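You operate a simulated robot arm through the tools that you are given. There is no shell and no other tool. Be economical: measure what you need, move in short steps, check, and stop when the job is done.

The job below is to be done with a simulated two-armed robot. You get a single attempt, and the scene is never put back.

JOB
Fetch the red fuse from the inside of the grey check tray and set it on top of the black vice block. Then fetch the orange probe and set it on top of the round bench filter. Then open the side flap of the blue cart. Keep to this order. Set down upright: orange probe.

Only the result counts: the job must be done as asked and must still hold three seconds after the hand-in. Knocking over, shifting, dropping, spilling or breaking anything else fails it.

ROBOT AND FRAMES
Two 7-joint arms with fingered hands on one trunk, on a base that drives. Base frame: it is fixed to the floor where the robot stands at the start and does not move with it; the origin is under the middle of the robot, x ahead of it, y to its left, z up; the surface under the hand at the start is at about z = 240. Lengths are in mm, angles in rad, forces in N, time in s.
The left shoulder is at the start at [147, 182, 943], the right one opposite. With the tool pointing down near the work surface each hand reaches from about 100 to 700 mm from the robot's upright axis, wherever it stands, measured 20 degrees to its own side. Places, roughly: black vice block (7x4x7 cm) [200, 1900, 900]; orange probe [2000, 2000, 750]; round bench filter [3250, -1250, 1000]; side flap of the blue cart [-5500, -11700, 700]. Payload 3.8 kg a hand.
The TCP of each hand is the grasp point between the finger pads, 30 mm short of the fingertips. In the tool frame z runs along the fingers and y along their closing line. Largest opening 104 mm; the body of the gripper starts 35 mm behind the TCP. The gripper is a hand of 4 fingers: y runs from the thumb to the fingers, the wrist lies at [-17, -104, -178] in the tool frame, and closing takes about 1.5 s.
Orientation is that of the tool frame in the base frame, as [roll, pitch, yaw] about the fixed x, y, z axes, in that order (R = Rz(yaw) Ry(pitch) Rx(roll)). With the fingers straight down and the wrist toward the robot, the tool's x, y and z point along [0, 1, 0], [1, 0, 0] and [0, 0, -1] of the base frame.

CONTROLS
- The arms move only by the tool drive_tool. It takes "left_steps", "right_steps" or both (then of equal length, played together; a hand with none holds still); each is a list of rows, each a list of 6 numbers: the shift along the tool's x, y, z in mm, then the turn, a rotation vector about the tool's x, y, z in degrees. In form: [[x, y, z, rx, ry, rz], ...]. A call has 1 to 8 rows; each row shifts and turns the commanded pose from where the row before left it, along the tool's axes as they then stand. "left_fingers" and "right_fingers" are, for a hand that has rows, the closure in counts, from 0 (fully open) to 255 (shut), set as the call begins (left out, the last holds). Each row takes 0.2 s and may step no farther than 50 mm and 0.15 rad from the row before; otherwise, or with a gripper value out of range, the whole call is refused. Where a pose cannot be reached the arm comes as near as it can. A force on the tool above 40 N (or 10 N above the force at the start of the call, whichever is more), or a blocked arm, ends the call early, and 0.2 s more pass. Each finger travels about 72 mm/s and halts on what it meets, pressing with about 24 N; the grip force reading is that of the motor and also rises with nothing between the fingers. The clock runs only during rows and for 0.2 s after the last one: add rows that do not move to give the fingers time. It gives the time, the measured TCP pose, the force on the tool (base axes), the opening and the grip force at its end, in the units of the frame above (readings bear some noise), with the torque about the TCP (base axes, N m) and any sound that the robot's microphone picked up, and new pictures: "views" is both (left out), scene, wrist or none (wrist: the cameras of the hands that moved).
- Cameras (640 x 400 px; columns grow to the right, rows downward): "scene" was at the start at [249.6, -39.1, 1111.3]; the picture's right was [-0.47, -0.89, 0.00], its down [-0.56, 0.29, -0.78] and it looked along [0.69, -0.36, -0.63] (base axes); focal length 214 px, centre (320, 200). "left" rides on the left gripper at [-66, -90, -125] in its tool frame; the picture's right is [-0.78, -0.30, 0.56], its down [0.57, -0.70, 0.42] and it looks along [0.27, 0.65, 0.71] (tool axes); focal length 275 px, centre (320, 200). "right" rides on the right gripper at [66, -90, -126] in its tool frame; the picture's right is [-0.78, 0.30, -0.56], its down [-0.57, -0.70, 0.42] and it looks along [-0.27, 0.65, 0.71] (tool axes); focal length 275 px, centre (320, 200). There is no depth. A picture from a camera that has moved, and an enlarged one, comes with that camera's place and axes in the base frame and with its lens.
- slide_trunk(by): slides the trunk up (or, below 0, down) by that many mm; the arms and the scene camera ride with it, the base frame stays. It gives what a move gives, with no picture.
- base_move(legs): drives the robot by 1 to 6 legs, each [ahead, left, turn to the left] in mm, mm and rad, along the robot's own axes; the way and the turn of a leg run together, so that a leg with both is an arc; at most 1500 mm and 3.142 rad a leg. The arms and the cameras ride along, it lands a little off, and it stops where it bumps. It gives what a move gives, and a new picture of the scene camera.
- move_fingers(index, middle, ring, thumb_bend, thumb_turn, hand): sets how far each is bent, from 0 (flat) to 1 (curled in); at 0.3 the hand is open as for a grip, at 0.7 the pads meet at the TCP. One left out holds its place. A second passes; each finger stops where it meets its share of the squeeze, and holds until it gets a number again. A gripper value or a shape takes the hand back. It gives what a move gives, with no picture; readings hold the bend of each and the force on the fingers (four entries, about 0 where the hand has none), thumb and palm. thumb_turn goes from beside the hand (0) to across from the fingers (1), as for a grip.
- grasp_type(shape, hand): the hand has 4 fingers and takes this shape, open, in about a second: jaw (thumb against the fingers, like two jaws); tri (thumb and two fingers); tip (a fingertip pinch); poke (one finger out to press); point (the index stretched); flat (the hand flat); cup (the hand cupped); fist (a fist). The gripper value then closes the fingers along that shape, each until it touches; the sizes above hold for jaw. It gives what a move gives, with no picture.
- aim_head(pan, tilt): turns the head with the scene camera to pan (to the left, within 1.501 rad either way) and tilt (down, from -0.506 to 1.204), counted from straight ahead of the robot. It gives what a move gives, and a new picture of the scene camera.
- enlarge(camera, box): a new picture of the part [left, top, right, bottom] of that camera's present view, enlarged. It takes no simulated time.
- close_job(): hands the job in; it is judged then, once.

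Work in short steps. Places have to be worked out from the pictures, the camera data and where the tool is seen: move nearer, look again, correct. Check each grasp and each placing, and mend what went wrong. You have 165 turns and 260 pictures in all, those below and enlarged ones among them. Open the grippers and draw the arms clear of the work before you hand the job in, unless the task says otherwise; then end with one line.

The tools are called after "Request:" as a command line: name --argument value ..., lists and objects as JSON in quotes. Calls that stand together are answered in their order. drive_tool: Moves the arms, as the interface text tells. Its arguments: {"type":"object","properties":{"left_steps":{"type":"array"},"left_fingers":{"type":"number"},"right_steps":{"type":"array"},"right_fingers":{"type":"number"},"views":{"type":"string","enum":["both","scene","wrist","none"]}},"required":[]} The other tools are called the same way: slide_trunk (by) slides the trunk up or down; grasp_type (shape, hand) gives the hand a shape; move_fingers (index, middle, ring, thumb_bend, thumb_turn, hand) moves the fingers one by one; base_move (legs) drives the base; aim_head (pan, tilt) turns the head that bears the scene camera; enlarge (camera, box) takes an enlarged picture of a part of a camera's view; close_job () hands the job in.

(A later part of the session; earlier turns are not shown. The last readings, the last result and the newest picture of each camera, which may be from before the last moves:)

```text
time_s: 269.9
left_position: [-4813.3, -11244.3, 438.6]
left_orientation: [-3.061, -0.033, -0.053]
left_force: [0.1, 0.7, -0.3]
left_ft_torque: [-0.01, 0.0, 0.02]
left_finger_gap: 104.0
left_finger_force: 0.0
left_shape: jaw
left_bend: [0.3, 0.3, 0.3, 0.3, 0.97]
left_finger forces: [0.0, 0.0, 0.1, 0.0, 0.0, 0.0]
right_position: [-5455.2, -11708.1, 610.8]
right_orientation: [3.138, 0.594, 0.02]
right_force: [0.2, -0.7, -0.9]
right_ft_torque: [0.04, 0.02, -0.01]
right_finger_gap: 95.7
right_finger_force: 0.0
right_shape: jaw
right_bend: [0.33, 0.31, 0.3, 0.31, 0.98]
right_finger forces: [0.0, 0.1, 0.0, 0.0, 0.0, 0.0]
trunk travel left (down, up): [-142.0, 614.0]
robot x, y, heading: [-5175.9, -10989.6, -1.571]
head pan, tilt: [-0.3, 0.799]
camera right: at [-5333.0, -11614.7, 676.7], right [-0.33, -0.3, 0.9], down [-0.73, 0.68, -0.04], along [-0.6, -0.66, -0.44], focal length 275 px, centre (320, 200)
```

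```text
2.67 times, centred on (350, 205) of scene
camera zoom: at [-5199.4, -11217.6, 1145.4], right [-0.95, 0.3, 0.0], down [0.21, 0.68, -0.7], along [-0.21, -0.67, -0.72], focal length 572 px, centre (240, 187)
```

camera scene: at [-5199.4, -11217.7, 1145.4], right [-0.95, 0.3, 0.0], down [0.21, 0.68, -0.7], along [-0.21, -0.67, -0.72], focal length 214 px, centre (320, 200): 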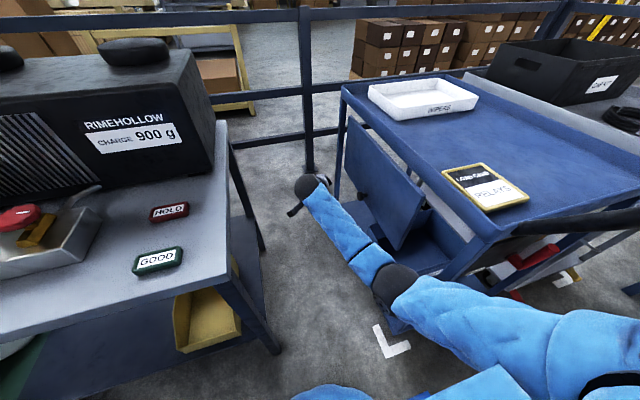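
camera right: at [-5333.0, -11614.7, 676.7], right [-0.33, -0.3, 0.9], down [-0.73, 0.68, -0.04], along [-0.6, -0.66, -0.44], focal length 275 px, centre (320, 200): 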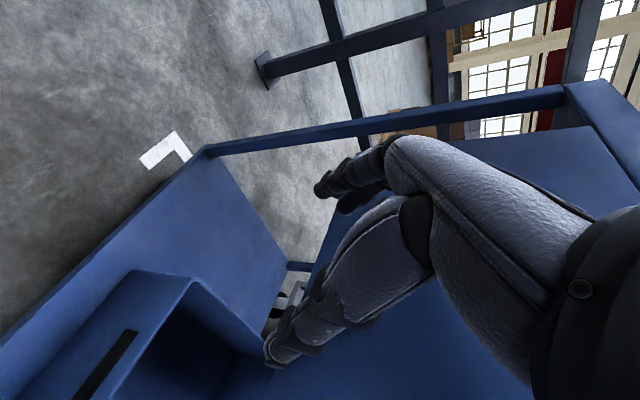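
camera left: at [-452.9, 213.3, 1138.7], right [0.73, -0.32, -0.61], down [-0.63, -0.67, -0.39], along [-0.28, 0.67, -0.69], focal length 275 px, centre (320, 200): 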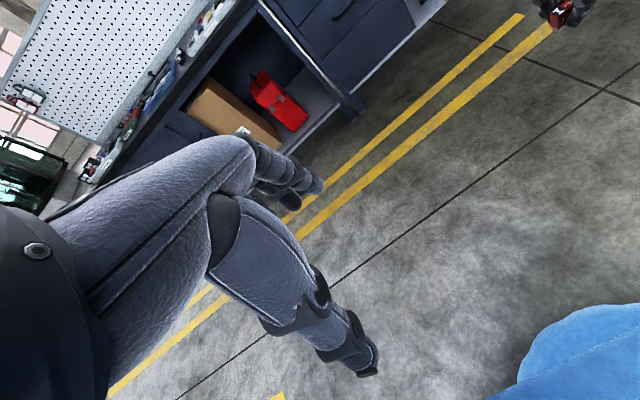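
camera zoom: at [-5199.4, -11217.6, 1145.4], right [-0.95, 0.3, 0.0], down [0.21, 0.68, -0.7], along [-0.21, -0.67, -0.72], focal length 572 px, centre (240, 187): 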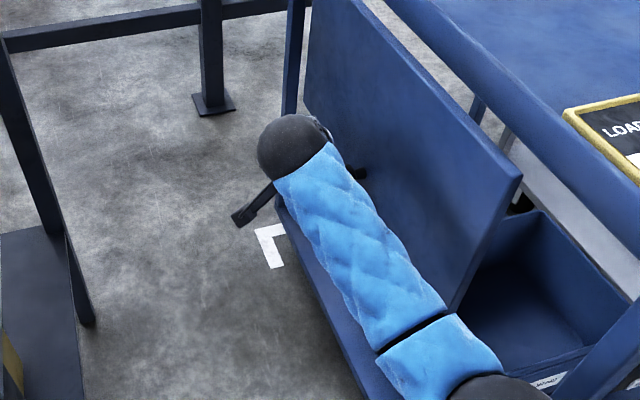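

The knob is ahead of the open fingers. I'll move the last 40 mm in, to TCP ≈ [-5496, -11702, 604].

Request:
drive_tool --right_steps '[[-10, -3, 9, 0, 0, 0], [-10, -3, 9, 0, 0, 0], [-10, 0, 10, 0, 0, 0], [0, 0, 0, 0, 0, 0]]' --views "wrist"

Request:
enlarge --camera "scene" --box '[290, 130, 410, 240]'

```text
time_s: 270.9
left_position: [-4811.6, -11243.5, 437.9]
left_orientation: [-3.061, -0.029, -0.055]
left_force: [-1.2, -0.5, -0.1]
left_ft_torque: [-0.01, 0.01, -0.03]
left_finger_gap: 103.9
left_finger_force: 0.1
left_shape: jaw
left_bend: [0.3, 0.3, 0.3, 0.3, 0.97]
left_finger forces: [0.1, 0.1, 0.0, 0.0, 0.1, 0.1]
right_position: [-5484.8, -11703.2, 606.0]
right_orientation: [3.135, 0.585, 0.035]
right_force: [33.9, 2.7, 1.5]
right_ft_torque: [-0.08, 0.14, 1.98]
right_finger_gap: 95.8
right_finger_force: 0.0
right_shape: jaw
right_bend: [0.33, 0.31, 0.3, 0.31, 0.98]
right_finger forces: [0.0, 0.0, 33.1, 0.1, 0.1, 0.0]
trunk travel left (down, up): [-142.0, 614.0]
robot x, y, heading: [-5173.0, -10992.4, -1.569]
head pan, tilt: [-0.3, 0.799]
camera right: at [-5364.1, -11609.1, 672.7], right [-0.33, -0.3, 0.89], down [-0.74, 0.68, -0.04], along [-0.59, -0.67, -0.45], focal length 275 px, centre (320, 200)
```

right: 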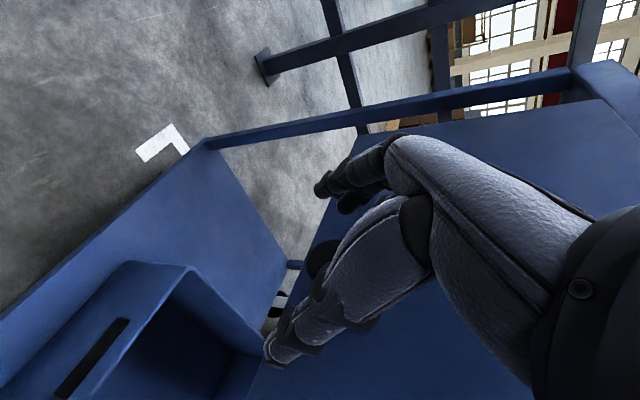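

```text
3.64 times, centred on (350, 185) of scene
camera zoom: at [-5196.4, -11217.2, 1145.6], right [-0.96, 0.3, 0.0], down [0.21, 0.68, -0.7], along [-0.21, -0.67, -0.72], focal length 780 px, centre (211, 254)
```

zoom: 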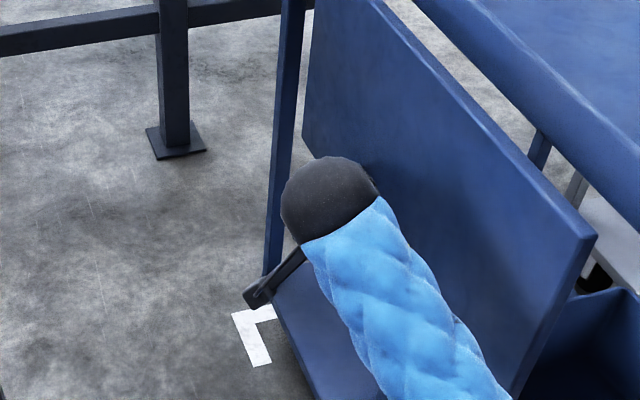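

The ring fingertip touches the flap (33 N), and the knob head now lies right between the pads (tool offset ≈ [−2, 2, 19]). I'll back off 4 mm and close on it.

Request:
drive_tool --right_steps '[[4, 2, -2.7, 0, 0, 0], [0, 0, 0, 0, 0, 0], [0, 0, 0, 0, 0, 0]]' --views "none"

Request:
drive_tool --right_steps '[[0, 0, 0, 0, 0, 0], [0, 0, 0, 0, 0, 0], [0, 0, 0, 0, 0, 0], [0, 0, 0, 0, 0, 0], [0, 0, 0, 0, 0, 0], [0, 0, 0, 0, 0, 0], [0, 0, 0, 0, 0, 0]]' --right_fingers 255 --views "wrist"

```text
time_s: 271.7
left_position: [-4812.4, -11244.6, 438.2]
left_orientation: [-3.062, -0.029, -0.056]
left_force: [1.1, -0.3, -0.4]
left_ft_torque: [-0.02, 0.01, 0.0]
left_finger_gap: 103.9
left_finger_force: 0.0
left_shape: jaw
left_bend: [0.3, 0.3, 0.3, 0.3, 0.97]
left_finger forces: [0.1, 0.1, 0.0, 0.1, 0.1, 0.1]
right_position: [-5484.1, -11704.3, 605.4]
right_orientation: [3.137, 0.585, 0.026]
right_force: [28.4, 3.2, 2.0]
right_ft_torque: [-0.11, 0.08, 1.58]
right_finger_gap: 95.9
right_finger_force: 0.0
right_shape: jaw
right_bend: [0.33, 0.31, 0.3, 0.31, 0.98]
right_finger forces: [0.0, 0.0, 27.9, 0.0, 0.0, 0.0]
trunk travel left (down, up): [-142.0, 614.0]
robot x, y, heading: [-5176.3, -10992.4, -1.569]
head pan, tilt: [-0.3, 0.799]
```

```text
time_s: 273.3
left_position: [-4811.9, -11244.5, 439.9]
left_orientation: [-3.064, -0.032, -0.056]
left_force: [0.1, -0.4, 0.2]
left_ft_torque: [0.06, 0.0, 0.01]
left_finger_gap: 103.8
left_finger_force: 0.0
left_shape: jaw
left_bend: [0.3, 0.3, 0.3, 0.3, 0.97]
left_finger forces: [0.0, 0.0, 0.0, 0.1, 0.0, 0.1]
right_position: [-5484.7, -11704.6, 606.3]
right_orientation: [3.14, 0.586, 0.027]
right_force: [26.2, 9.4, 0.5]
right_ft_torque: [-0.09, 0.16, 1.76]
right_finger_gap: 15.3
right_finger_force: 23.9
right_shape: jaw
right_bend: [0.7, 0.55, 0.3, 0.75, 1.0]
right_finger forces: [0.0, 7.8, 26.9, 0.0, 19.6, 0.0]
trunk travel left (down, up): [-142.0, 614.0]
robot x, y, heading: [-5175.6, -10992.2, -1.574]
head pan, tilt: [-0.3, 0.799]
camera right: at [-5363.4, -11610.8, 672.5], right [-0.33, -0.3, 0.89], down [-0.73, 0.68, -0.04], along [-0.6, -0.67, -0.45], focal length 275 px, centre (320, 200)
```

right: 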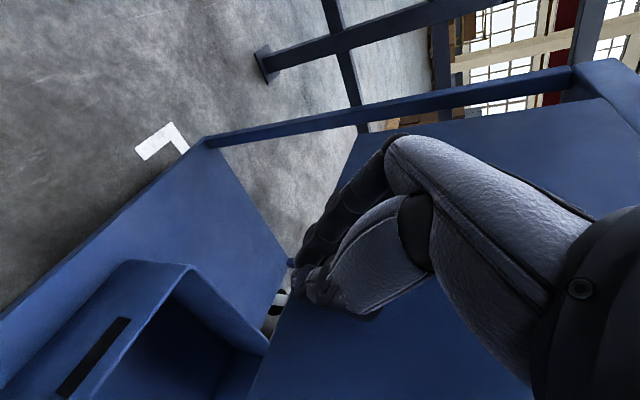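

Thumb and middle finger hold the knob. I'll pull outward (+x) in small steps.

Request:
drive_tool --right_steps '[[5, 0, -3.4, 0, 0, 0], [8.3, 0, -5.6, 0, 0, 0], [8.3, 0, -5.6, 0, 0, 0], [8.3, 0, -5.6, 0, 0, 0], [0, 0, 0, 0, 0, 0]]' --views "both"

```text
time_s: 274.5
left_position: [-4813.6, -11244.1, 438.6]
left_orientation: [-3.061, -0.033, -0.055]
left_force: [0.0, 0.2, 0.2]
left_ft_torque: [0.0, -0.01, 0.01]
left_finger_gap: 104.1
left_finger_force: 0.1
left_shape: jaw
left_bend: [0.3, 0.3, 0.3, 0.3, 0.97]
left_finger forces: [0.1, 0.0, 0.1, 0.0, 0.1, 0.1]
right_position: [-5453.7, -11706.1, 608.9]
right_orientation: [3.132, 0.592, 0.016]
right_force: [0.4, -2.5, 3.0]
right_ft_torque: [-0.06, 0.06, 0.11]
right_finger_gap: 11.1
right_finger_force: 23.8
right_shape: jaw
right_bend: [0.7, 0.74, 0.72, 0.78, 1.0]
right_finger forces: [0.0, 0.0, 3.3, 0.1, 0.0, 0.0]
trunk travel left (down, up): [-142.0, 614.0]
robot x, y, heading: [-5175.0, -10993.0, -1.571]
head pan, tilt: [-0.3, 0.799]
camera scene: at [-5199.3, -11217.6, 1145.5], right [-0.95, 0.3, 0.0], down [0.21, 0.68, -0.7], along [-0.21, -0.67, -0.72], focal length 214 px, centre (320, 200)
camera right: at [-5331.7, -11612.8, 673.7], right [-0.33, -0.3, 0.9], down [-0.73, 0.68, -0.04], along [-0.6, -0.67, -0.44], focal length 275 px, centre (320, 200)
```

scene: 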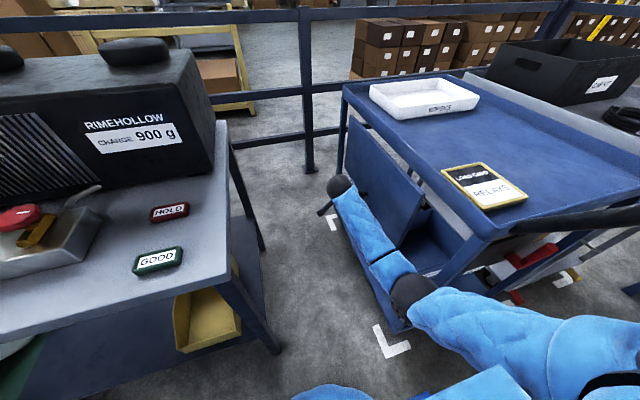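
right: 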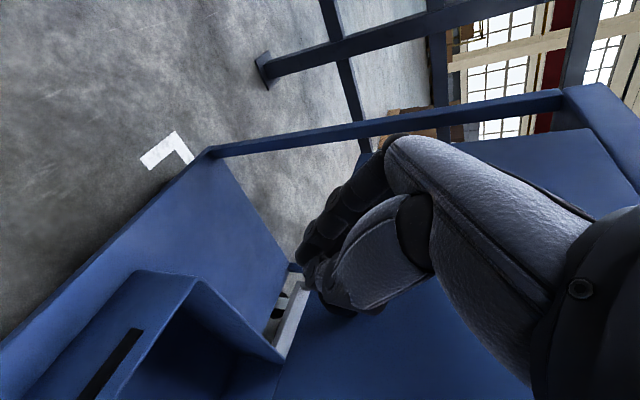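

The pinch slipped off the knob. A firmer way is to hook behind the knob head: hand pointing down with the closing line along x, fingers in the gap behind the head. First I'll retreat outward and up, and untilt.

Request:
drive_tool --right_steps '[[25, 0, -17, 0, 0, 0], [20, 0, -20, 0, 0, 0], [0, 0, -35, 0, 8.5, 0], [0, 0, -20, 0, 8.5, 0], [0, 0, 0, 0, 8.5, 0], [0, 0, 0, 0, 8.5, 0], [0, 0, 0, 0, 0, 0]]' --views "none"

Request:
enlarge --camera "scene" --box '[310, 70, 470, 290]'

Request:
enlarge --camera "right" --box '[0, 0, 640, 400]'

```text
time_s: 276.1
left_position: [-4811.8, -11244.7, 439.2]
left_orientation: [-3.06, -0.033, -0.056]
left_force: [0.6, 0.3, -0.2]
left_ft_torque: [0.01, -0.01, 0.02]
left_finger_gap: 104.1
left_finger_force: 0.1
left_shape: jaw
left_bend: [0.3, 0.3, 0.3, 0.3, 0.97]
left_finger forces: [0.1, 0.0, 0.0, 0.0, 0.0, 0.1]
right_position: [-5366.5, -11702.2, 659.9]
right_orientation: [3.138, -0.004, 0.023]
right_force: [0.2, -0.1, 1.1]
right_ft_torque: [-0.02, -0.01, -0.01]
right_finger_gap: 11.0
right_finger_force: 23.3
right_shape: jaw
right_bend: [0.7, 0.74, 0.7, 0.78, 1.0]
right_finger forces: [0.0, 0.0, 0.0, 0.1, 0.1, 0.1]
trunk travel left (down, up): [-142.0, 614.0]
robot x, y, heading: [-5171.4, -10993.3, -1.575]
head pan, tilt: [-0.3, 0.799]
```

```text
1.82 times, centred on (390, 180) of scene
camera zoom: at [-5199.4, -11217.6, 1145.4], right [-0.95, 0.3, 0.0], down [0.21, 0.68, -0.7], along [-0.21, -0.67, -0.72], focal length 390 px, centre (193, 236)
```

zoom: 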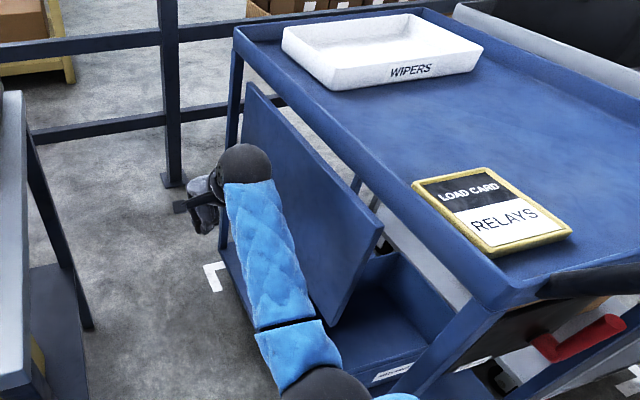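

```text
1.00 times, centred on (320, 200) of right (not enlarged: the box is as wide or as high as the picture)
camera zoom: at [-5303.5, -11611.1, 784.0], right [-0.77, -0.31, 0.56], down [-0.59, 0.69, -0.43], along [-0.25, -0.66, -0.71], focal length 275 px, centre (320, 200)
```

zoom: 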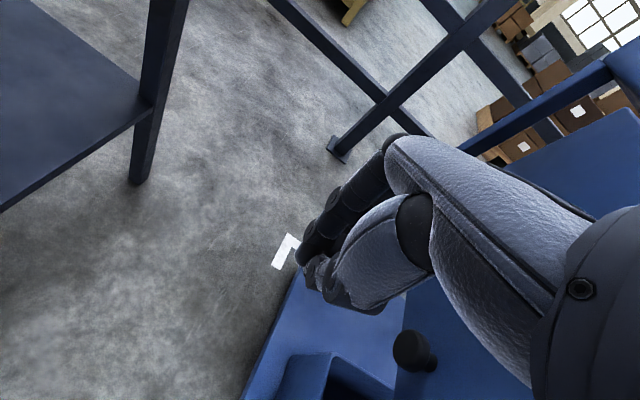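

The knob is still at about [-5510, -11708, 595] and the flap hasn't moved; I must keep forces low because the cart has wheels. Now I'll yaw the hand by 90° with fingers open.

Request:
drive_tool --right_steps '[[0, 0, 0, 0, 0, 8.5], [0, 0, 0, 0, 0, 8.5], [0, 0, 0, 0, 0, 8.5], [0, 0, 0, 0, 0, 8.5], [0, 0, 0, 0, 0, 8.5], [0, 0, 0, 0, 0, 8.5], [0, 0, 0, 0, 0, 8.5], [0, 0, 0, 0, 0, 8.5]]' --right_fingers 0 --views "none"

Request:
drive_tool --right_steps '[[0, 0, 0, 0, 0, 8], [0, 0, 0, 0, 0, 8], [0, 0, 0, 0, 0, 7], [0, 0, 0, 0, 0, 0]]' --views "both"

```text
time_s: 277.9
left_position: [-4812.5, -11243.4, 438.1]
left_orientation: [-3.062, -0.031, -0.055]
left_force: [0.3, 0.0, -0.5]
left_ft_torque: [0.02, -0.03, 0.0]
left_finger_gap: 104.3
left_finger_force: 0.1
left_shape: jaw
left_bend: [0.3, 0.3, 0.3, 0.3, 0.97]
left_finger forces: [0.1, 0.1, 0.1, 0.0, 0.0, 0.0]
right_position: [-5366.3, -11702.1, 658.5]
right_orientation: [3.141, -0.003, -1.168]
right_force: [-0.9, 0.0, 0.4]
right_ft_torque: [-0.01, 0.01, 0.0]
right_finger_gap: 103.7
right_finger_force: 0.1
right_shape: jaw
right_bend: [0.3, 0.3, 0.3, 0.3, 0.97]
right_finger forces: [0.1, 0.0, 0.1, 0.0, 0.1, 0.0]
trunk travel left (down, up): [-142.0, 614.0]
robot x, y, heading: [-5173.1, -10990.5, -1.574]
head pan, tilt: [-0.3, 0.799]
```

```text
time_s: 278.9
left_position: [-4812.9, -11245.4, 438.9]
left_orientation: [-3.062, -0.029, -0.054]
left_force: [-0.3, -0.1, 0.5]
left_ft_torque: [0.02, 0.0, 0.02]
left_finger_gap: 103.9
left_finger_force: 0.2
left_shape: jaw
left_bend: [0.3, 0.3, 0.3, 0.3, 0.97]
left_finger forces: [0.0, 0.0, 0.0, 0.1, 0.0, 0.1]
right_position: [-5367.7, -11703.2, 658.7]
right_orientation: [3.141, -0.004, -1.568]
right_force: [0.1, -0.3, 0.1]
right_ft_torque: [-0.02, -0.04, 0.01]
right_finger_gap: 103.7
right_finger_force: 0.0
right_shape: jaw
right_bend: [0.3, 0.3, 0.3, 0.3, 0.97]
right_finger forces: [0.0, 0.1, 0.0, 0.0, 0.1, 0.1]
trunk travel left (down, up): [-142.0, 614.0]
robot x, y, heading: [-5174.5, -10995.1, -1.574]
head pan, tilt: [-0.3, 0.799]
camera scene: at [-5199.4, -11217.7, 1145.4], right [-0.95, 0.3, 0.0], down [0.21, 0.68, -0.7], along [-0.21, -0.67, -0.72], focal length 214 px, centre (320, 200)
camera right: at [-5278.1, -11768.5, 782.7], right [-0.3, 0.78, 0.55], down [0.7, 0.57, -0.43], along [-0.65, 0.26, -0.72], focal length 275 px, centre (320, 200)
```

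scene: 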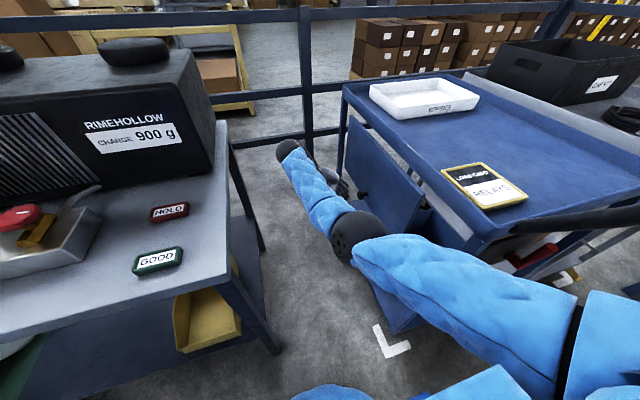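
right: 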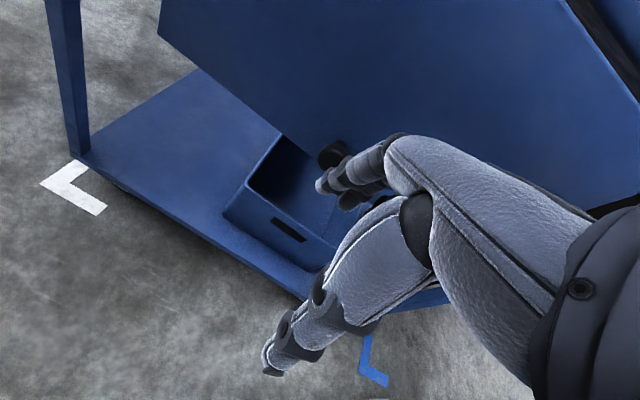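

This view shows the flap, its bottom edge and the knob well; zooming in.

Request:
enlarge --camera "right" --box '[230, 80, 470, 240]'

```text
2.50 times, centred on (350, 160) of right
camera zoom: at [-5278.1, -11768.5, 782.7], right [-0.3, 0.78, 0.55], down [0.7, 0.57, -0.43], along [-0.65, 0.26, -0.72], focal length 688 px, centre (245, 300)
```

zoom: 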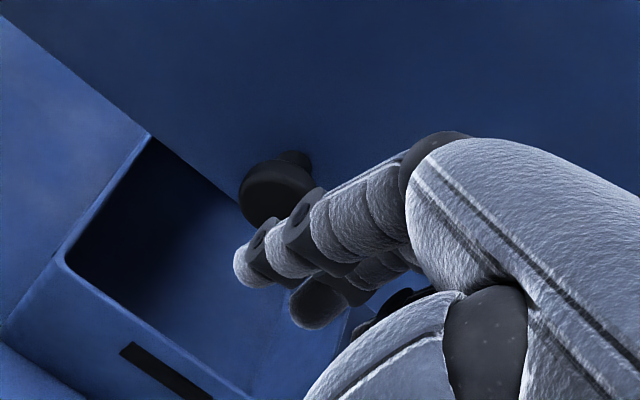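

The head's back is ~22 mm from the flap, so a finger (10 mm thick) fits behind it. I'll bring the fingers in above the gap, index finger beside the stem, with a slight tilt, and check before descending.

Request:
drive_tool --right_steps '[[-8, 22, 0, -2, 0, 0], [-8, 22, 0, -2, 0, 0], [-8, 22, 0, -2, 0, 0], [-8, 22, 0, -2, 0, 0], [0, 0, 0, 0, 0, 0]]' --views "wrist"

Request:
enlarge --camera "right" --box '[230, 80, 470, 240]'

```text
time_s: 280.1
left_position: [-4813.6, -11244.9, 438.6]
left_orientation: [-3.061, -0.031, -0.054]
left_force: [0.4, 0.9, -0.3]
left_ft_torque: [0.0, 0.03, 0.02]
left_finger_gap: 103.9
left_finger_force: 0.0
left_shape: jaw
left_bend: [0.3, 0.3, 0.3, 0.3, 0.97]
left_finger forces: [0.0, 0.1, 0.0, 0.0, 0.1, 0.1]
right_position: [-5453.7, -11671.9, 661.4]
right_orientation: [3.0, -0.004, -1.566]
right_force: [2.4, -1.5, -0.2]
right_ft_torque: [-0.02, 0.04, 0.08]
right_finger_gap: 103.3
right_finger_force: 0.1
right_shape: jaw
right_bend: [0.3, 0.32, 0.3, 0.3, 0.97]
right_finger forces: [0.1, 2.9, 0.1, 0.1, 0.0, 0.0]
trunk travel left (down, up): [-142.0, 614.0]
robot x, y, heading: [-5170.5, -10991.0, -1.574]
head pan, tilt: [-0.3, 0.799]
camera right: at [-5348.7, -11737.3, 772.1], right [-0.22, 0.78, 0.59], down [0.63, 0.57, -0.52], along [-0.74, 0.26, -0.62], focal length 275 px, centre (320, 200)
```

right: 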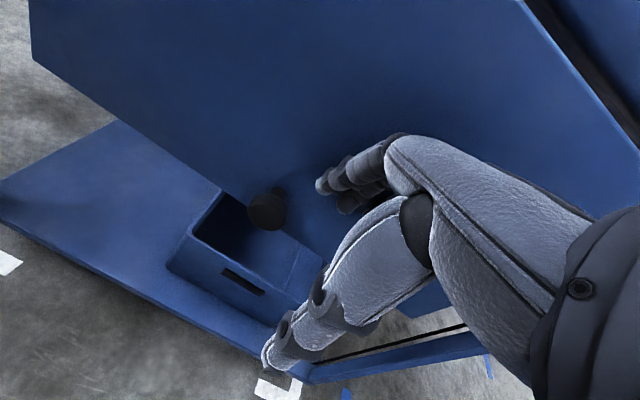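

```text
2.50 times, centred on (350, 160) of right
camera zoom: at [-5348.7, -11737.3, 772.1], right [-0.22, 0.78, 0.59], down [0.63, 0.57, -0.52], along [-0.74, 0.26, -0.62], focal length 688 px, centre (245, 300)
```

zoom: 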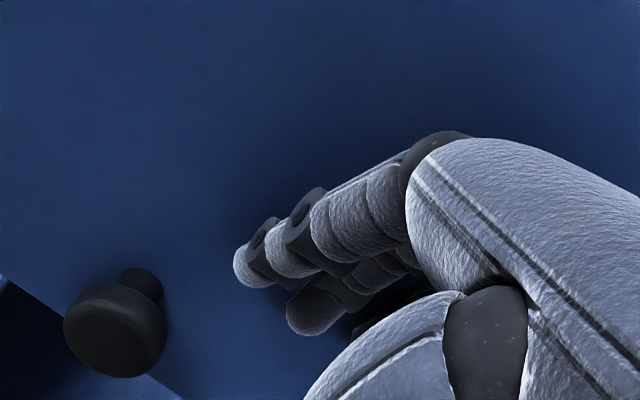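

The middle finger just touches the flap and the tips are above and beside the knob. I'll shift 7 mm toward the stem and descend 50 mm so the index finger slips behind the head.

Request:
drive_tool --right_steps '[[2, -3, 8, 0, 0, 0], [2, -1.5, 10, 0, 0, 0], [2, -1.5, 10, 0, 0, 0], [1, -1.5, 10, 0, 0, 0], [0, -1.5, 10, 0, 0, 0], [0, 0, 0, 0, 0, 0]]' --views "wrist"

Request:
enlarge --camera "right" --box '[230, 80, 470, 240]'

```text
time_s: 281.5
left_position: [-4812.9, -11244.6, 439.9]
left_orientation: [-3.064, -0.032, -0.055]
left_force: [0.4, 0.5, -0.5]
left_ft_torque: [0.01, 0.0, 0.01]
left_finger_gap: 104.1
left_finger_force: 0.0
left_shape: jaw
left_bend: [0.3, 0.3, 0.3, 0.3, 0.97]
left_finger forces: [0.0, 0.0, 0.1, 0.1, 0.0, 0.0]
right_position: [-5452.4, -11677.5, 615.2]
right_orientation: [2.999, -0.008, -1.566]
right_force: [-2.0, 1.8, 7.8]
right_ft_torque: [-0.11, 0.39, -0.13]
right_finger_gap: 103.9
right_finger_force: 0.0
right_shape: jaw
right_bend: [0.28, 0.3, 0.3, 0.3, 0.97]
right_finger forces: [5.7, 0.1, 0.1, 0.0, 0.1, 0.0]
trunk travel left (down, up): [-142.0, 614.0]
robot x, y, heading: [-5172.7, -10992.6, -1.568]
head pan, tilt: [-0.3, 0.799]
camera right: at [-5346.4, -11743.1, 725.6], right [-0.22, 0.78, 0.59], down [0.63, 0.57, -0.52], along [-0.74, 0.26, -0.62], focal length 275 px, centre (320, 200)
```

right: 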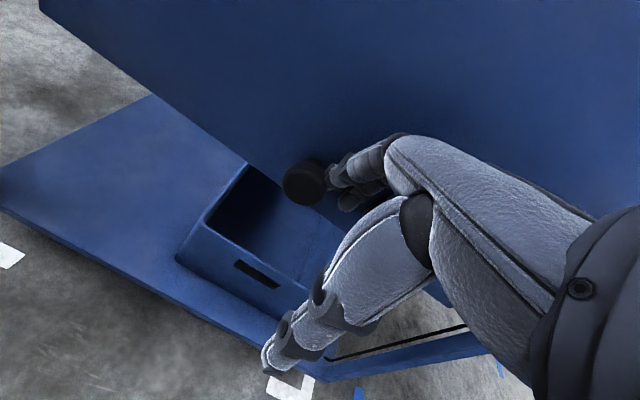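

```text
2.50 times, centred on (350, 160) of right
camera zoom: at [-5346.4, -11743.1, 725.6], right [-0.22, 0.78, 0.59], down [0.63, 0.57, -0.52], along [-0.74, 0.26, -0.62], focal length 688 px, centre (245, 300)
```

zoom: 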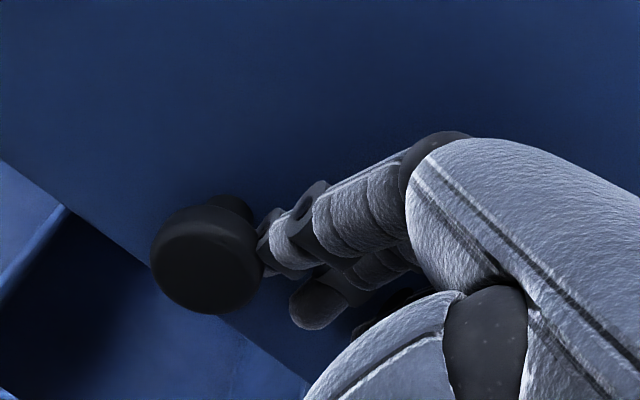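

The index fingertip is now tucked behind the knob head. Pulling outward gently.

Request:
drive_tool --right_steps '[[0, -6, 0, 0, 0, 0], [0, -6, -1, 0, 0, 0], [0, -6, -1, 0, 0, 0], [0, -6, -1, 0, 0, 0], [0, 0, 0, 0, 0, 0]]' --views "wrist"

Request:
enlarge --camera "scene" --box '[310, 70, 470, 290]'

```text
time_s: 282.7
left_position: [-4812.1, -11243.9, 439.0]
left_orientation: [-3.062, -0.034, -0.055]
left_force: [-0.8, -0.7, 0.5]
left_ft_torque: [-0.01, -0.03, 0.02]
left_finger_gap: 104.1
left_finger_force: 0.0
left_shape: jaw
left_bend: [0.3, 0.3, 0.3, 0.3, 0.97]
left_finger forces: [0.0, 0.0, 0.1, 0.0, 0.0, 0.1]
right_position: [-5427.8, -11676.3, 613.9]
right_orientation: [3.004, -0.006, -1.566]
right_force: [-10.2, 4.0, 8.9]
right_ft_torque: [-0.13, 0.55, -0.43]
right_finger_gap: 103.8
right_finger_force: 0.0
right_shape: jaw
right_bend: [0.24, 0.3, 0.3, 0.3, 0.97]
right_finger forces: [13.2, 0.1, 0.0, 0.0, 0.1, 0.1]
trunk travel left (down, up): [-142.0, 614.0]
robot x, y, heading: [-5177.3, -10988.2, -1.572]
head pan, tilt: [-0.3, 0.799]
camera right: at [-5322.7, -11742.0, 725.2], right [-0.22, 0.78, 0.59], down [0.63, 0.57, -0.52], along [-0.74, 0.26, -0.62], focal length 275 px, centre (320, 200)
```

right: 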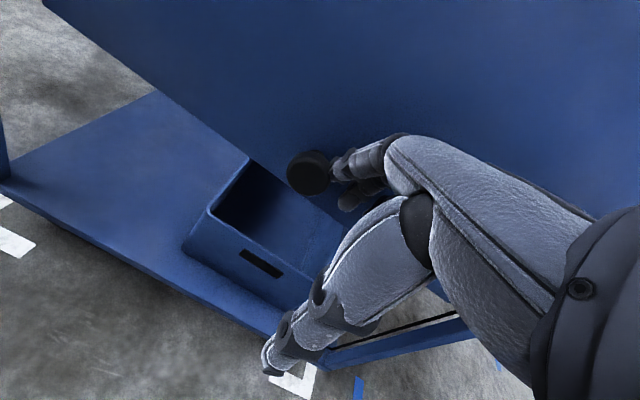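

```text
1.82 times, centred on (390, 180) of scene
camera zoom: at [-5199.7, -11216.4, 1145.8], right [-0.95, 0.3, 0.0], down [0.21, 0.68, -0.7], along [-0.21, -0.67, -0.72], focal length 390 px, centre (193, 236)
```

zoom: 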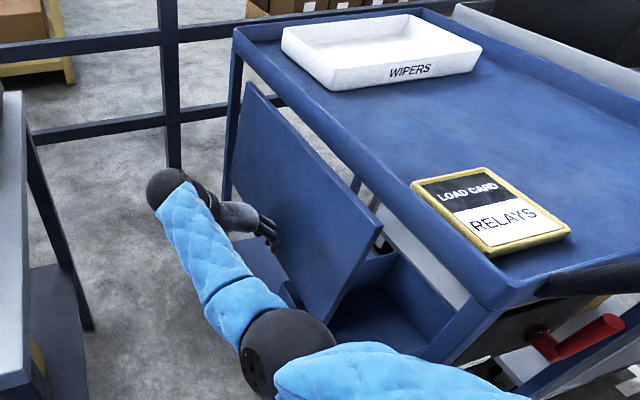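

The flap follows: the knob moved out ~25 mm with only ~10 N, so it is top-hinged. I'll keep drawing it along its arc (out and up), turning the hand with it.

Request:
drive_tool --right_steps '[[0, -7.4, -9, 3.2, 0, 0], [0, -7.9, -8.6, 3.2, 0, 0], [0, -8.4, -8.1, 3.2, 0, 0], [0, -8.9, -7.5, 3.2, 0, 0], [0, 0, 0, 0, 0, 0]]' --views "wrist"

Request:
enlarge --camera "scene" --box '[310, 70, 470, 290]'

```text
time_s: 283.9
left_position: [-4812.6, -11243.8, 439.2]
left_orientation: [-3.062, -0.032, -0.053]
left_force: [0.1, 1.0, 0.3]
left_ft_torque: [-0.01, -0.05, 0.01]
left_finger_gap: 103.8
left_finger_force: 0.0
left_shape: jaw
left_bend: [0.3, 0.3, 0.3, 0.3, 0.97]
left_finger forces: [0.0, 0.0, 0.1, 0.1, 0.0, 0.2]
right_position: [-5392.7, -11675.6, 645.4]
right_orientation: [-3.056, -0.004, -1.567]
right_force: [-4.0, 1.5, 4.0]
right_ft_torque: [-0.08, 0.29, -0.11]
right_finger_gap: 103.6
right_finger_force: 0.1
right_shape: jaw
right_bend: [0.27, 0.3, 0.3, 0.3, 0.97]
right_finger forces: [4.9, 0.0, 0.0, 0.0, 0.0, 0.0]
trunk travel left (down, up): [-142.0, 614.0]
robot x, y, heading: [-5170.6, -10992.0, -1.577]
head pan, tilt: [-0.3, 0.799]
camera right: at [-5315.3, -11741.0, 777.7], right [-0.35, 0.78, 0.53], down [0.73, 0.57, -0.36], along [-0.59, 0.26, -0.77], focal length 275 px, centre (320, 200)
```

right: 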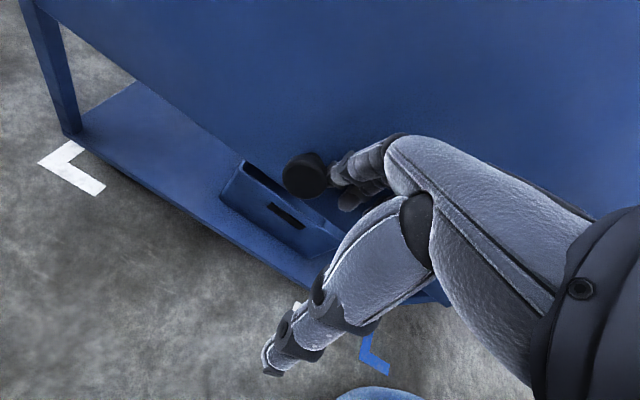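

```text
1.82 times, centred on (390, 180) of scene
camera zoom: at [-5199.5, -11217.2, 1145.5], right [-0.95, 0.3, 0.0], down [0.21, 0.68, -0.7], along [-0.21, -0.67, -0.72], focal length 390 px, centre (193, 236)
```

zoom: 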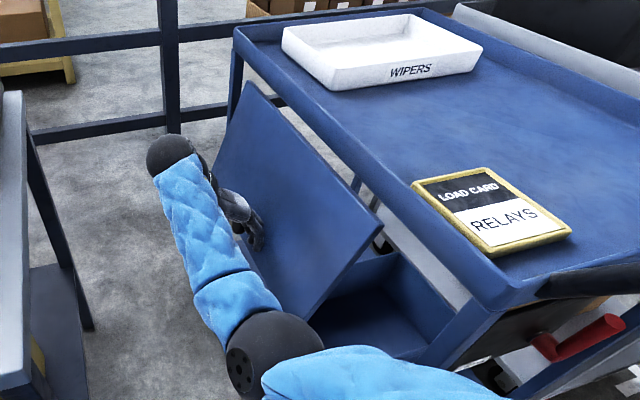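

The flap has swung to about 20° with ~4 N. Continuing the arc to ~35°.

Request:
drive_tool --right_steps '[[0, -8.8, -10.6, 3.8, 0, 0], [0, -9.5, -10, 3.8, 0, 0], [0, -10.2, -9.3, 3.8, 0, 0], [0, -10.8, -8.6, 3.8, 0, 0], [0, 0, 0, 0, 0, 0]]' --views "wrist"

Request:
enlarge --camera "scene" --box '[310, 70, 470, 290]'

```text
time_s: 285.1
left_position: [-4812.6, -11244.9, 438.0]
left_orientation: [-3.061, -0.034, -0.055]
left_force: [0.1, 0.0, 1.1]
left_ft_torque: [0.02, 0.0, 0.0]
left_finger_gap: 103.6
left_finger_force: 0.1
left_shape: jaw
left_bend: [0.3, 0.3, 0.3, 0.3, 0.97]
left_finger forces: [0.0, 0.0, 0.1, 0.1, 0.1, 0.0]
right_position: [-5362.3, -11677.1, 690.6]
right_orientation: [-2.79, -0.004, -1.567]
right_force: [-3.3, 3.7, -0.7]
right_ft_torque: [0.09, 0.07, -0.22]
right_finger_gap: 103.6
right_finger_force: 0.0
right_shape: jaw
right_bend: [0.28, 0.3, 0.3, 0.3, 0.97]
right_finger forces: [4.7, 0.0, 0.0, 0.0, 0.0, 0.0]
trunk travel left (down, up): [-142.0, 614.0]
robot x, y, heading: [-5172.2, -10989.2, -1.57]
head pan, tilt: [-0.3, 0.799]
camera right: at [-5321.8, -11742.8, 838.6], right [-0.47, 0.77, 0.42], down [0.8, 0.58, -0.16], along [-0.36, 0.26, -0.89], focal length 275 px, centre (320, 200)
```

right: 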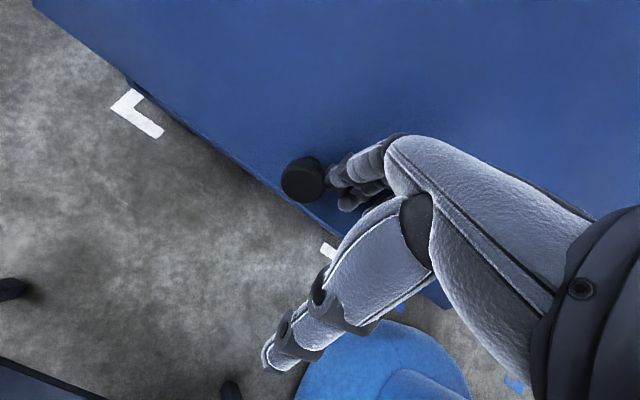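

```text
1.82 times, centred on (390, 180) of scene
camera zoom: at [-5199.7, -11217.4, 1145.5], right [-0.95, 0.3, 0.0], down [0.21, 0.68, -0.7], along [-0.21, -0.67, -0.72], focal length 390 px, centre (193, 236)
```

zoom: 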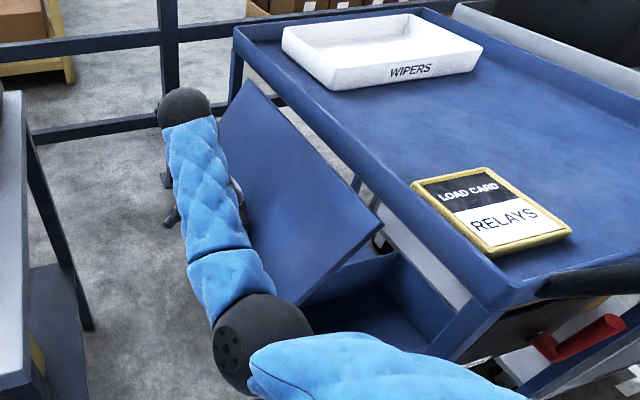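

Working well. Next segment to ~50°.

Request:
drive_tool --right_steps '[[0, -8.8, -10.7, 3.8, 0, 0], [0, -9.5, -10.1, 3.8, 0, 0], [0, -10.2, -9.4, 3.8, 0, 0], [0, -10.7, -8.9, 3.8, 0, 0], [0, 0, 0, 0, 0, 0]]' --views "wrist"

Request:
enlarge --camera "scene" --box '[310, 70, 470, 290]'

```text
time_s: 286.3
left_position: [-4813.3, -11244.3, 438.6]
left_orientation: [-3.062, -0.034, -0.056]
left_force: [-0.4, 0.3, -0.2]
left_ft_torque: [0.02, -0.01, 0.01]
left_finger_gap: 104.0
left_finger_force: 0.1
left_shape: jaw
left_bend: [0.3, 0.3, 0.3, 0.3, 0.97]
left_finger forces: [0.1, 0.0, 0.0, 0.0, 0.0, 0.1]
right_position: [-5345.4, -11677.2, 741.1]
right_orientation: [-2.526, -0.006, -1.568]
right_force: [-1.9, 0.7, -2.4]
right_ft_torque: [0.04, 0.01, -0.03]
right_finger_gap: 104.0
right_finger_force: 0.1
right_shape: jaw
right_bend: [0.28, 0.3, 0.3, 0.3, 0.97]
right_finger forces: [3.2, 0.0, 0.0, 0.1, 0.1, 0.0]
trunk travel left (down, up): [-142.0, 614.0]
robot x, y, heading: [-5174.0, -10992.1, -1.571]
head pan, tilt: [-0.3, 0.799]
camera right: at [-5344.7, -11742.7, 894.8], right [-0.57, 0.77, 0.28], down [0.81, 0.58, 0.06], along [-0.12, 0.26, -0.96], focal length 275 px, centre (320, 200)
```

right: 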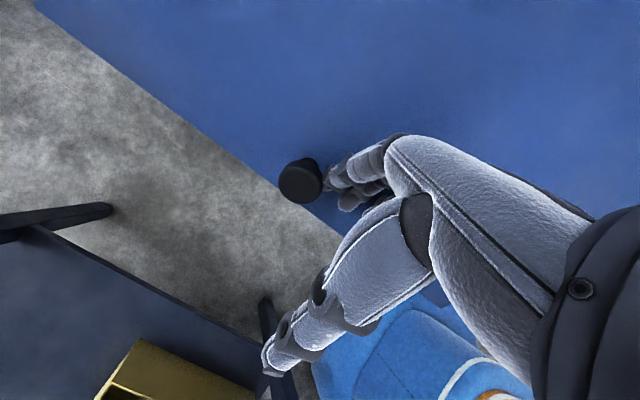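

```text
1.82 times, centred on (390, 180) of scene
camera zoom: at [-5199.7, -11217.8, 1145.4], right [-0.95, 0.3, 0.0], down [0.21, 0.68, -0.7], along [-0.21, -0.67, -0.72], focal length 390 px, centre (193, 236)
```

zoom: 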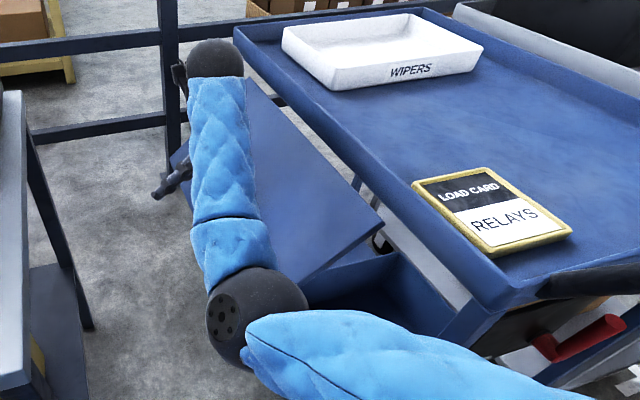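

Continuing to ~65°.

Request:
drive_tool --right_steps '[[0, -9, -10.7, 3.8, 0, 0], [0, -9.6, -10.1, 3.8, 0, 0], [0, -10.3, -9.4, 3.8, 0, 0], [0, -10.9, -8.7, 3.8, 0, 0], [0, 0, 0, 0, 0, 0]]' --views "wrist"

Request:
enlarge --camera "scene" --box '[290, 60, 470, 290]'

```text
time_s: 287.5
left_position: [-4813.5, -11245.5, 438.5]
left_orientation: [-3.06, -0.031, -0.054]
left_force: [0.6, 0.4, -0.4]
left_ft_torque: [-0.03, 0.01, 0.02]
left_finger_gap: 103.9
left_finger_force: 0.1
left_shape: jaw
left_bend: [0.3, 0.3, 0.3, 0.3, 0.97]
left_finger forces: [0.0, 0.0, 0.0, 0.1, 0.1, 0.1]
right_position: [-5343.9, -11696.0, 789.4]
right_orientation: [-2.26, -0.007, -1.569]
right_force: [-6.9, 2.9, -1.5]
right_ft_torque: [0.22, 0.33, -0.16]
right_finger_gap: 103.8
right_finger_force: 0.1
right_shape: jaw
right_bend: [0.27, 0.3, 0.3, 0.3, 0.97]
right_finger forces: [6.3, 0.3, 0.0, 0.1, 0.0, 0.0]
right hand out of reach, approached as far as the arm can: row 1, 2, 3, 4
trunk travel left (down, up): [-142.0, 614.0]
robot x, y, heading: [-5174.5, -10993.1, -1.572]
head pan, tilt: [-0.3, 0.799]
camera right: at [-5384.1, -11762.3, 937.4], right [-0.62, 0.77, 0.12], down [0.77, 0.58, 0.27], along [0.14, 0.26, -0.96], focal length 275 px, centre (320, 200)
```

right: 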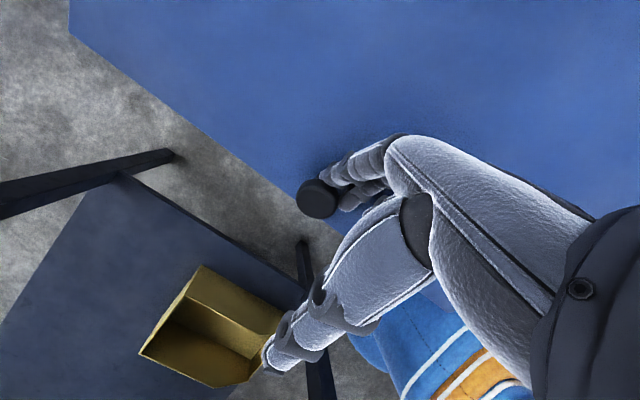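

```text
1.74 times, centred on (380, 175) of scene
camera zoom: at [-5200.0, -11217.4, 1145.5], right [-0.95, 0.3, 0.0], down [0.21, 0.68, -0.7], along [-0.21, -0.67, -0.72], focal length 373 px, centre (216, 244)
```

zoom: 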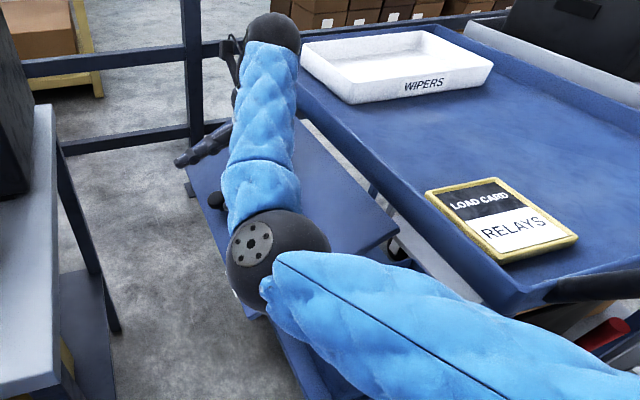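

The flap is ~62° open, but the arm is near its limit in this pose. I'll use the trunk to carry the hook upward another 45 mm.

Request:
slide_trunk --by 45

Request:
enlarge --camera "right" --box '[160, 60, 480, 260]'

Request:
enlarge --camera "scene" --box '[290, 60, 470, 290]'

```text
time_s: 288.4
left_position: [-4813.8, -11244.9, 482.8]
left_orientation: [-3.059, -0.032, -0.055]
left_force: [0.0, -0.1, -0.9]
left_ft_torque: [-0.01, 0.02, 0.01]
left_finger_gap: 103.9
left_finger_force: 0.0
left_shape: jaw
left_bend: [0.3, 0.3, 0.3, 0.3, 0.97]
left_finger forces: [0.0, 0.0, 0.0, 0.0, 0.1, 0.0]
right_position: [-5343.4, -11696.2, 835.5]
right_orientation: [-2.261, -0.002, -1.564]
right_force: [0.1, -0.4, 0.2]
right_ft_torque: [0.03, 0.0, 0.02]
right_finger_gap: 103.6
right_finger_force: 0.2
right_shape: jaw
right_bend: [0.3, 0.3, 0.3, 0.3, 0.97]
right_finger forces: [0.0, 0.0, 0.1, 0.0, 0.1, 0.0]
trunk travel left (down, up): [-187.0, 569.0]
robot x, y, heading: [-5171.3, -10990.9, -1.568]
head pan, tilt: [-0.3, 0.799]
```

```text
2.00 times, centred on (320, 160) of right
camera zoom: at [-5383.3, -11762.7, 982.9], right [-0.62, 0.77, 0.12], down [0.77, 0.58, 0.27], along [0.14, 0.26, -0.96], focal length 551 px, centre (320, 280)
```

zoom: 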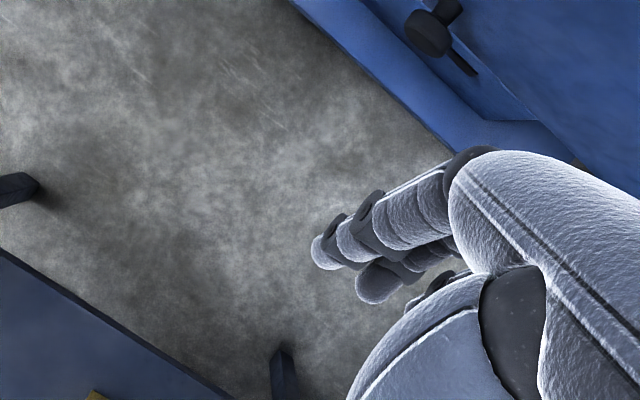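

```text
1.74 times, centred on (380, 175) of scene
camera zoom: at [-5199.3, -11193.3, 1192.4], right [-0.95, 0.3, 0.0], down [0.21, 0.69, -0.7], along [-0.21, -0.67, -0.72], focal length 373 px, centre (216, 244)
```

zoom: 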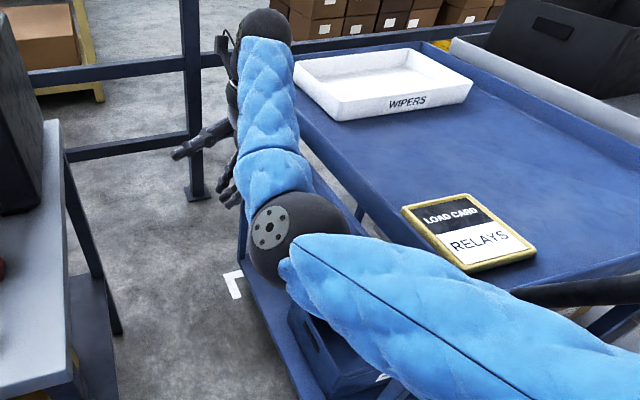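

The finger slipped off and the flap fell back. I'll look closely at its present state and at any stay or catch hardware.

Request:
enlarge --camera "right" --box '[280, 0, 640, 180]'

Request:
aim_head --pan -0.35 --tilt 0.75

```text
1.78 times, centred on (460, 90) of right
camera zoom: at [-5383.3, -11762.7, 982.9], right [-0.62, 0.77, 0.12], down [0.77, 0.58, 0.27], along [0.14, 0.26, -0.96], focal length 489 px, centre (71, 396)
```

zoom: 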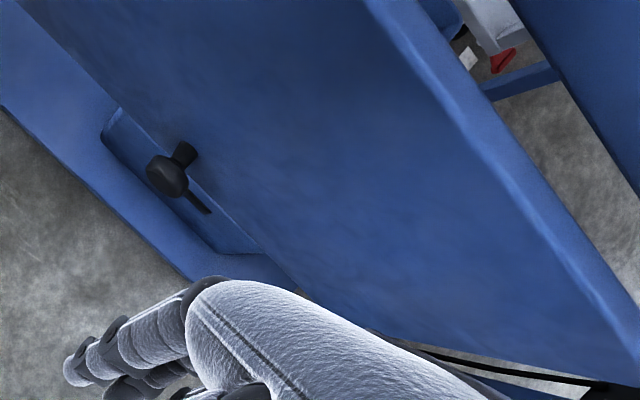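

```text
time_s: 289.0
left_position: [-4813.4, -11244.3, 483.5]
left_orientation: [-3.06, -0.031, -0.056]
left_force: [-0.2, 0.0, 0.4]
left_ft_torque: [0.02, -0.02, -0.01]
left_finger_gap: 103.6
left_finger_force: 0.1
left_shape: jaw
left_bend: [0.3, 0.3, 0.3, 0.3, 0.97]
left_finger forces: [0.1, 0.0, 0.0, 0.0, 0.0, 0.1]
right_position: [-5344.4, -11696.3, 835.3]
right_orientation: [-2.264, -0.004, -1.566]
right_force: [0.9, 0.2, 0.3]
right_ft_torque: [0.0, -0.02, 0.0]
right_finger_gap: 103.6
right_finger_force: 0.0
right_shape: jaw
right_bend: [0.3, 0.3, 0.3, 0.3, 0.97]
right_finger forces: [0.1, 0.0, 0.1, 0.1, 0.0, 0.0]
trunk travel left (down, up): [-187.0, 569.0]
robot x, y, heading: [-5177.3, -10994.0, -1.572]
head pan, tilt: [-0.351, 0.75]
camera scene: at [-5204.0, -11193.4, 1196.6], right [-0.94, 0.34, 0.0], down [0.23, 0.64, -0.73], along [-0.25, -0.69, -0.68], focal length 214 px, centre (320, 200)
```

scene: 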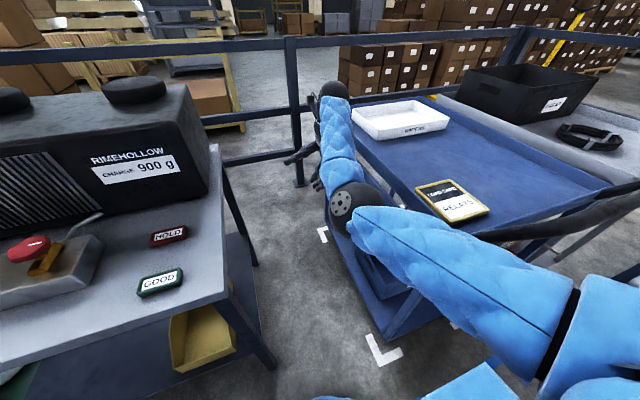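

The flap drops shut under its own weight unless carried further, so I need a grip that works through the full arc. A pinch along y with thumb + two fingers lets the knob turn in the grip; I'll bring the hand back to that orientation.

Request:
drive_tool --right_steps '[[0, 0, 0, -8.4, 0, 0], [0, -5, 0, -8.4, 0, 0], [0, -5, 0, -8.4, 0, 0], [0, 0, 10, -8.4, 0, 0], [0, 0, 20, -8.4, 0, 0], [0, 0, 20, -8.4, 0, 0], [0, 0, 20, 0, 0, -8.4], [0, 0, 20, 0, 0, -8.4]]' --views "none"

Request:
drive_tool --right_steps '[[0, 0, 10, 0, 0, -8.4], [0, 0, 10, 0, 0, -8.4], [0, 0, 10, 0, 0, -8.4], [0, 0, 0, 0, 0, -8.4], [0, 0, 0, 0, 0, -8.4], [0, 0, 0, 0, 0, -8.4], [0, 0, 0, 0, 0, -8.4], [0, 0, 0, 0, 0, -8.4]]' --views "none"

Request:
grasp_type --hand "right" --shape "tri"

```text
time_s: 290.8
left_position: [-4813.3, -11244.8, 483.2]
left_orientation: [-3.06, -0.034, -0.055]
left_force: [-0.1, -0.9, -0.7]
left_ft_torque: [0.01, 0.0, -0.03]
left_finger_gap: 103.9
left_finger_force: 0.0
left_shape: jaw
left_bend: [0.3, 0.3, 0.3, 0.3, 0.97]
left_finger forces: [0.0, 0.0, 0.1, 0.1, 0.0, 0.0]
right_position: [-5322.9, -11697.1, 754.0]
right_orientation: [3.14, -0.003, -1.27]
right_force: [-0.6, -0.3, 0.0]
right_ft_torque: [0.04, -0.04, -0.05]
right_finger_gap: 104.1
right_finger_force: 0.0
right_shape: jaw
right_bend: [0.3, 0.3, 0.3, 0.3, 0.97]
right_finger forces: [0.0, 0.1, 0.0, 0.0, 0.0, 0.1]
trunk travel left (down, up): [-187.0, 569.0]
robot x, y, heading: [-5171.7, -10994.6, -1.576]
head pan, tilt: [-0.351, 0.75]
```

```text
time_s: 292.6
left_position: [-4812.5, -11243.3, 483.2]
left_orientation: [-3.061, -0.033, -0.055]
left_force: [-0.6, 1.4, -0.9]
left_ft_torque: [0.02, 0.02, -0.04]
left_finger_gap: 104.1
left_finger_force: 0.1
left_shape: jaw
left_bend: [0.3, 0.3, 0.3, 0.3, 0.97]
left_finger forces: [0.0, 0.1, 0.1, 0.0, 0.0, 0.1]
right_position: [-5323.1, -11695.5, 724.5]
right_orientation: [3.137, -0.002, -0.099]
right_force: [0.4, -0.2, 0.2]
right_ft_torque: [0.0, -0.01, -0.01]
right_finger_gap: 103.8
right_finger_force: 0.1
right_shape: jaw
right_bend: [0.3, 0.3, 0.3, 0.3, 0.97]
right_finger forces: [0.0, 0.0, 0.0, 0.0, 0.0, 0.0]
trunk travel left (down, up): [-187.0, 569.0]
robot x, y, heading: [-5175.3, -10992.7, -1.57]
head pan, tilt: [-0.351, 0.75]
```

```text
time_s: 293.5
left_position: [-4812.0, -11245.0, 483.9]
left_orientation: [-3.06, -0.032, -0.054]
left_force: [0.7, 0.7, -0.4]
left_ft_torque: [-0.01, -0.02, -0.02]
left_finger_gap: 104.0
left_finger_force: 0.1
left_shape: jaw
left_bend: [0.3, 0.3, 0.3, 0.3, 0.97]
left_finger forces: [0.0, 0.0, 0.0, 0.1, 0.1, 0.1]
right_position: [-5323.5, -11696.3, 723.0]
right_orientation: [3.139, -0.002, -0.102]
right_force: [0.0, -0.6, -0.8]
right_ft_torque: [-0.01, 0.01, 0.03]
right_finger_gap: 104.2
right_finger_force: 0.1
right_shape: tri
right_bend: [0.3, 0.3, 0.99, 0.3, 0.97]
right_finger forces: [0.1, 0.0, 0.0, 0.1, 0.1, 0.0]
trunk travel left (down, up): [-187.0, 569.0]
robot x, y, heading: [-5173.6, -10994.1, -1.572]
head pan, tilt: [-0.351, 0.75]
```

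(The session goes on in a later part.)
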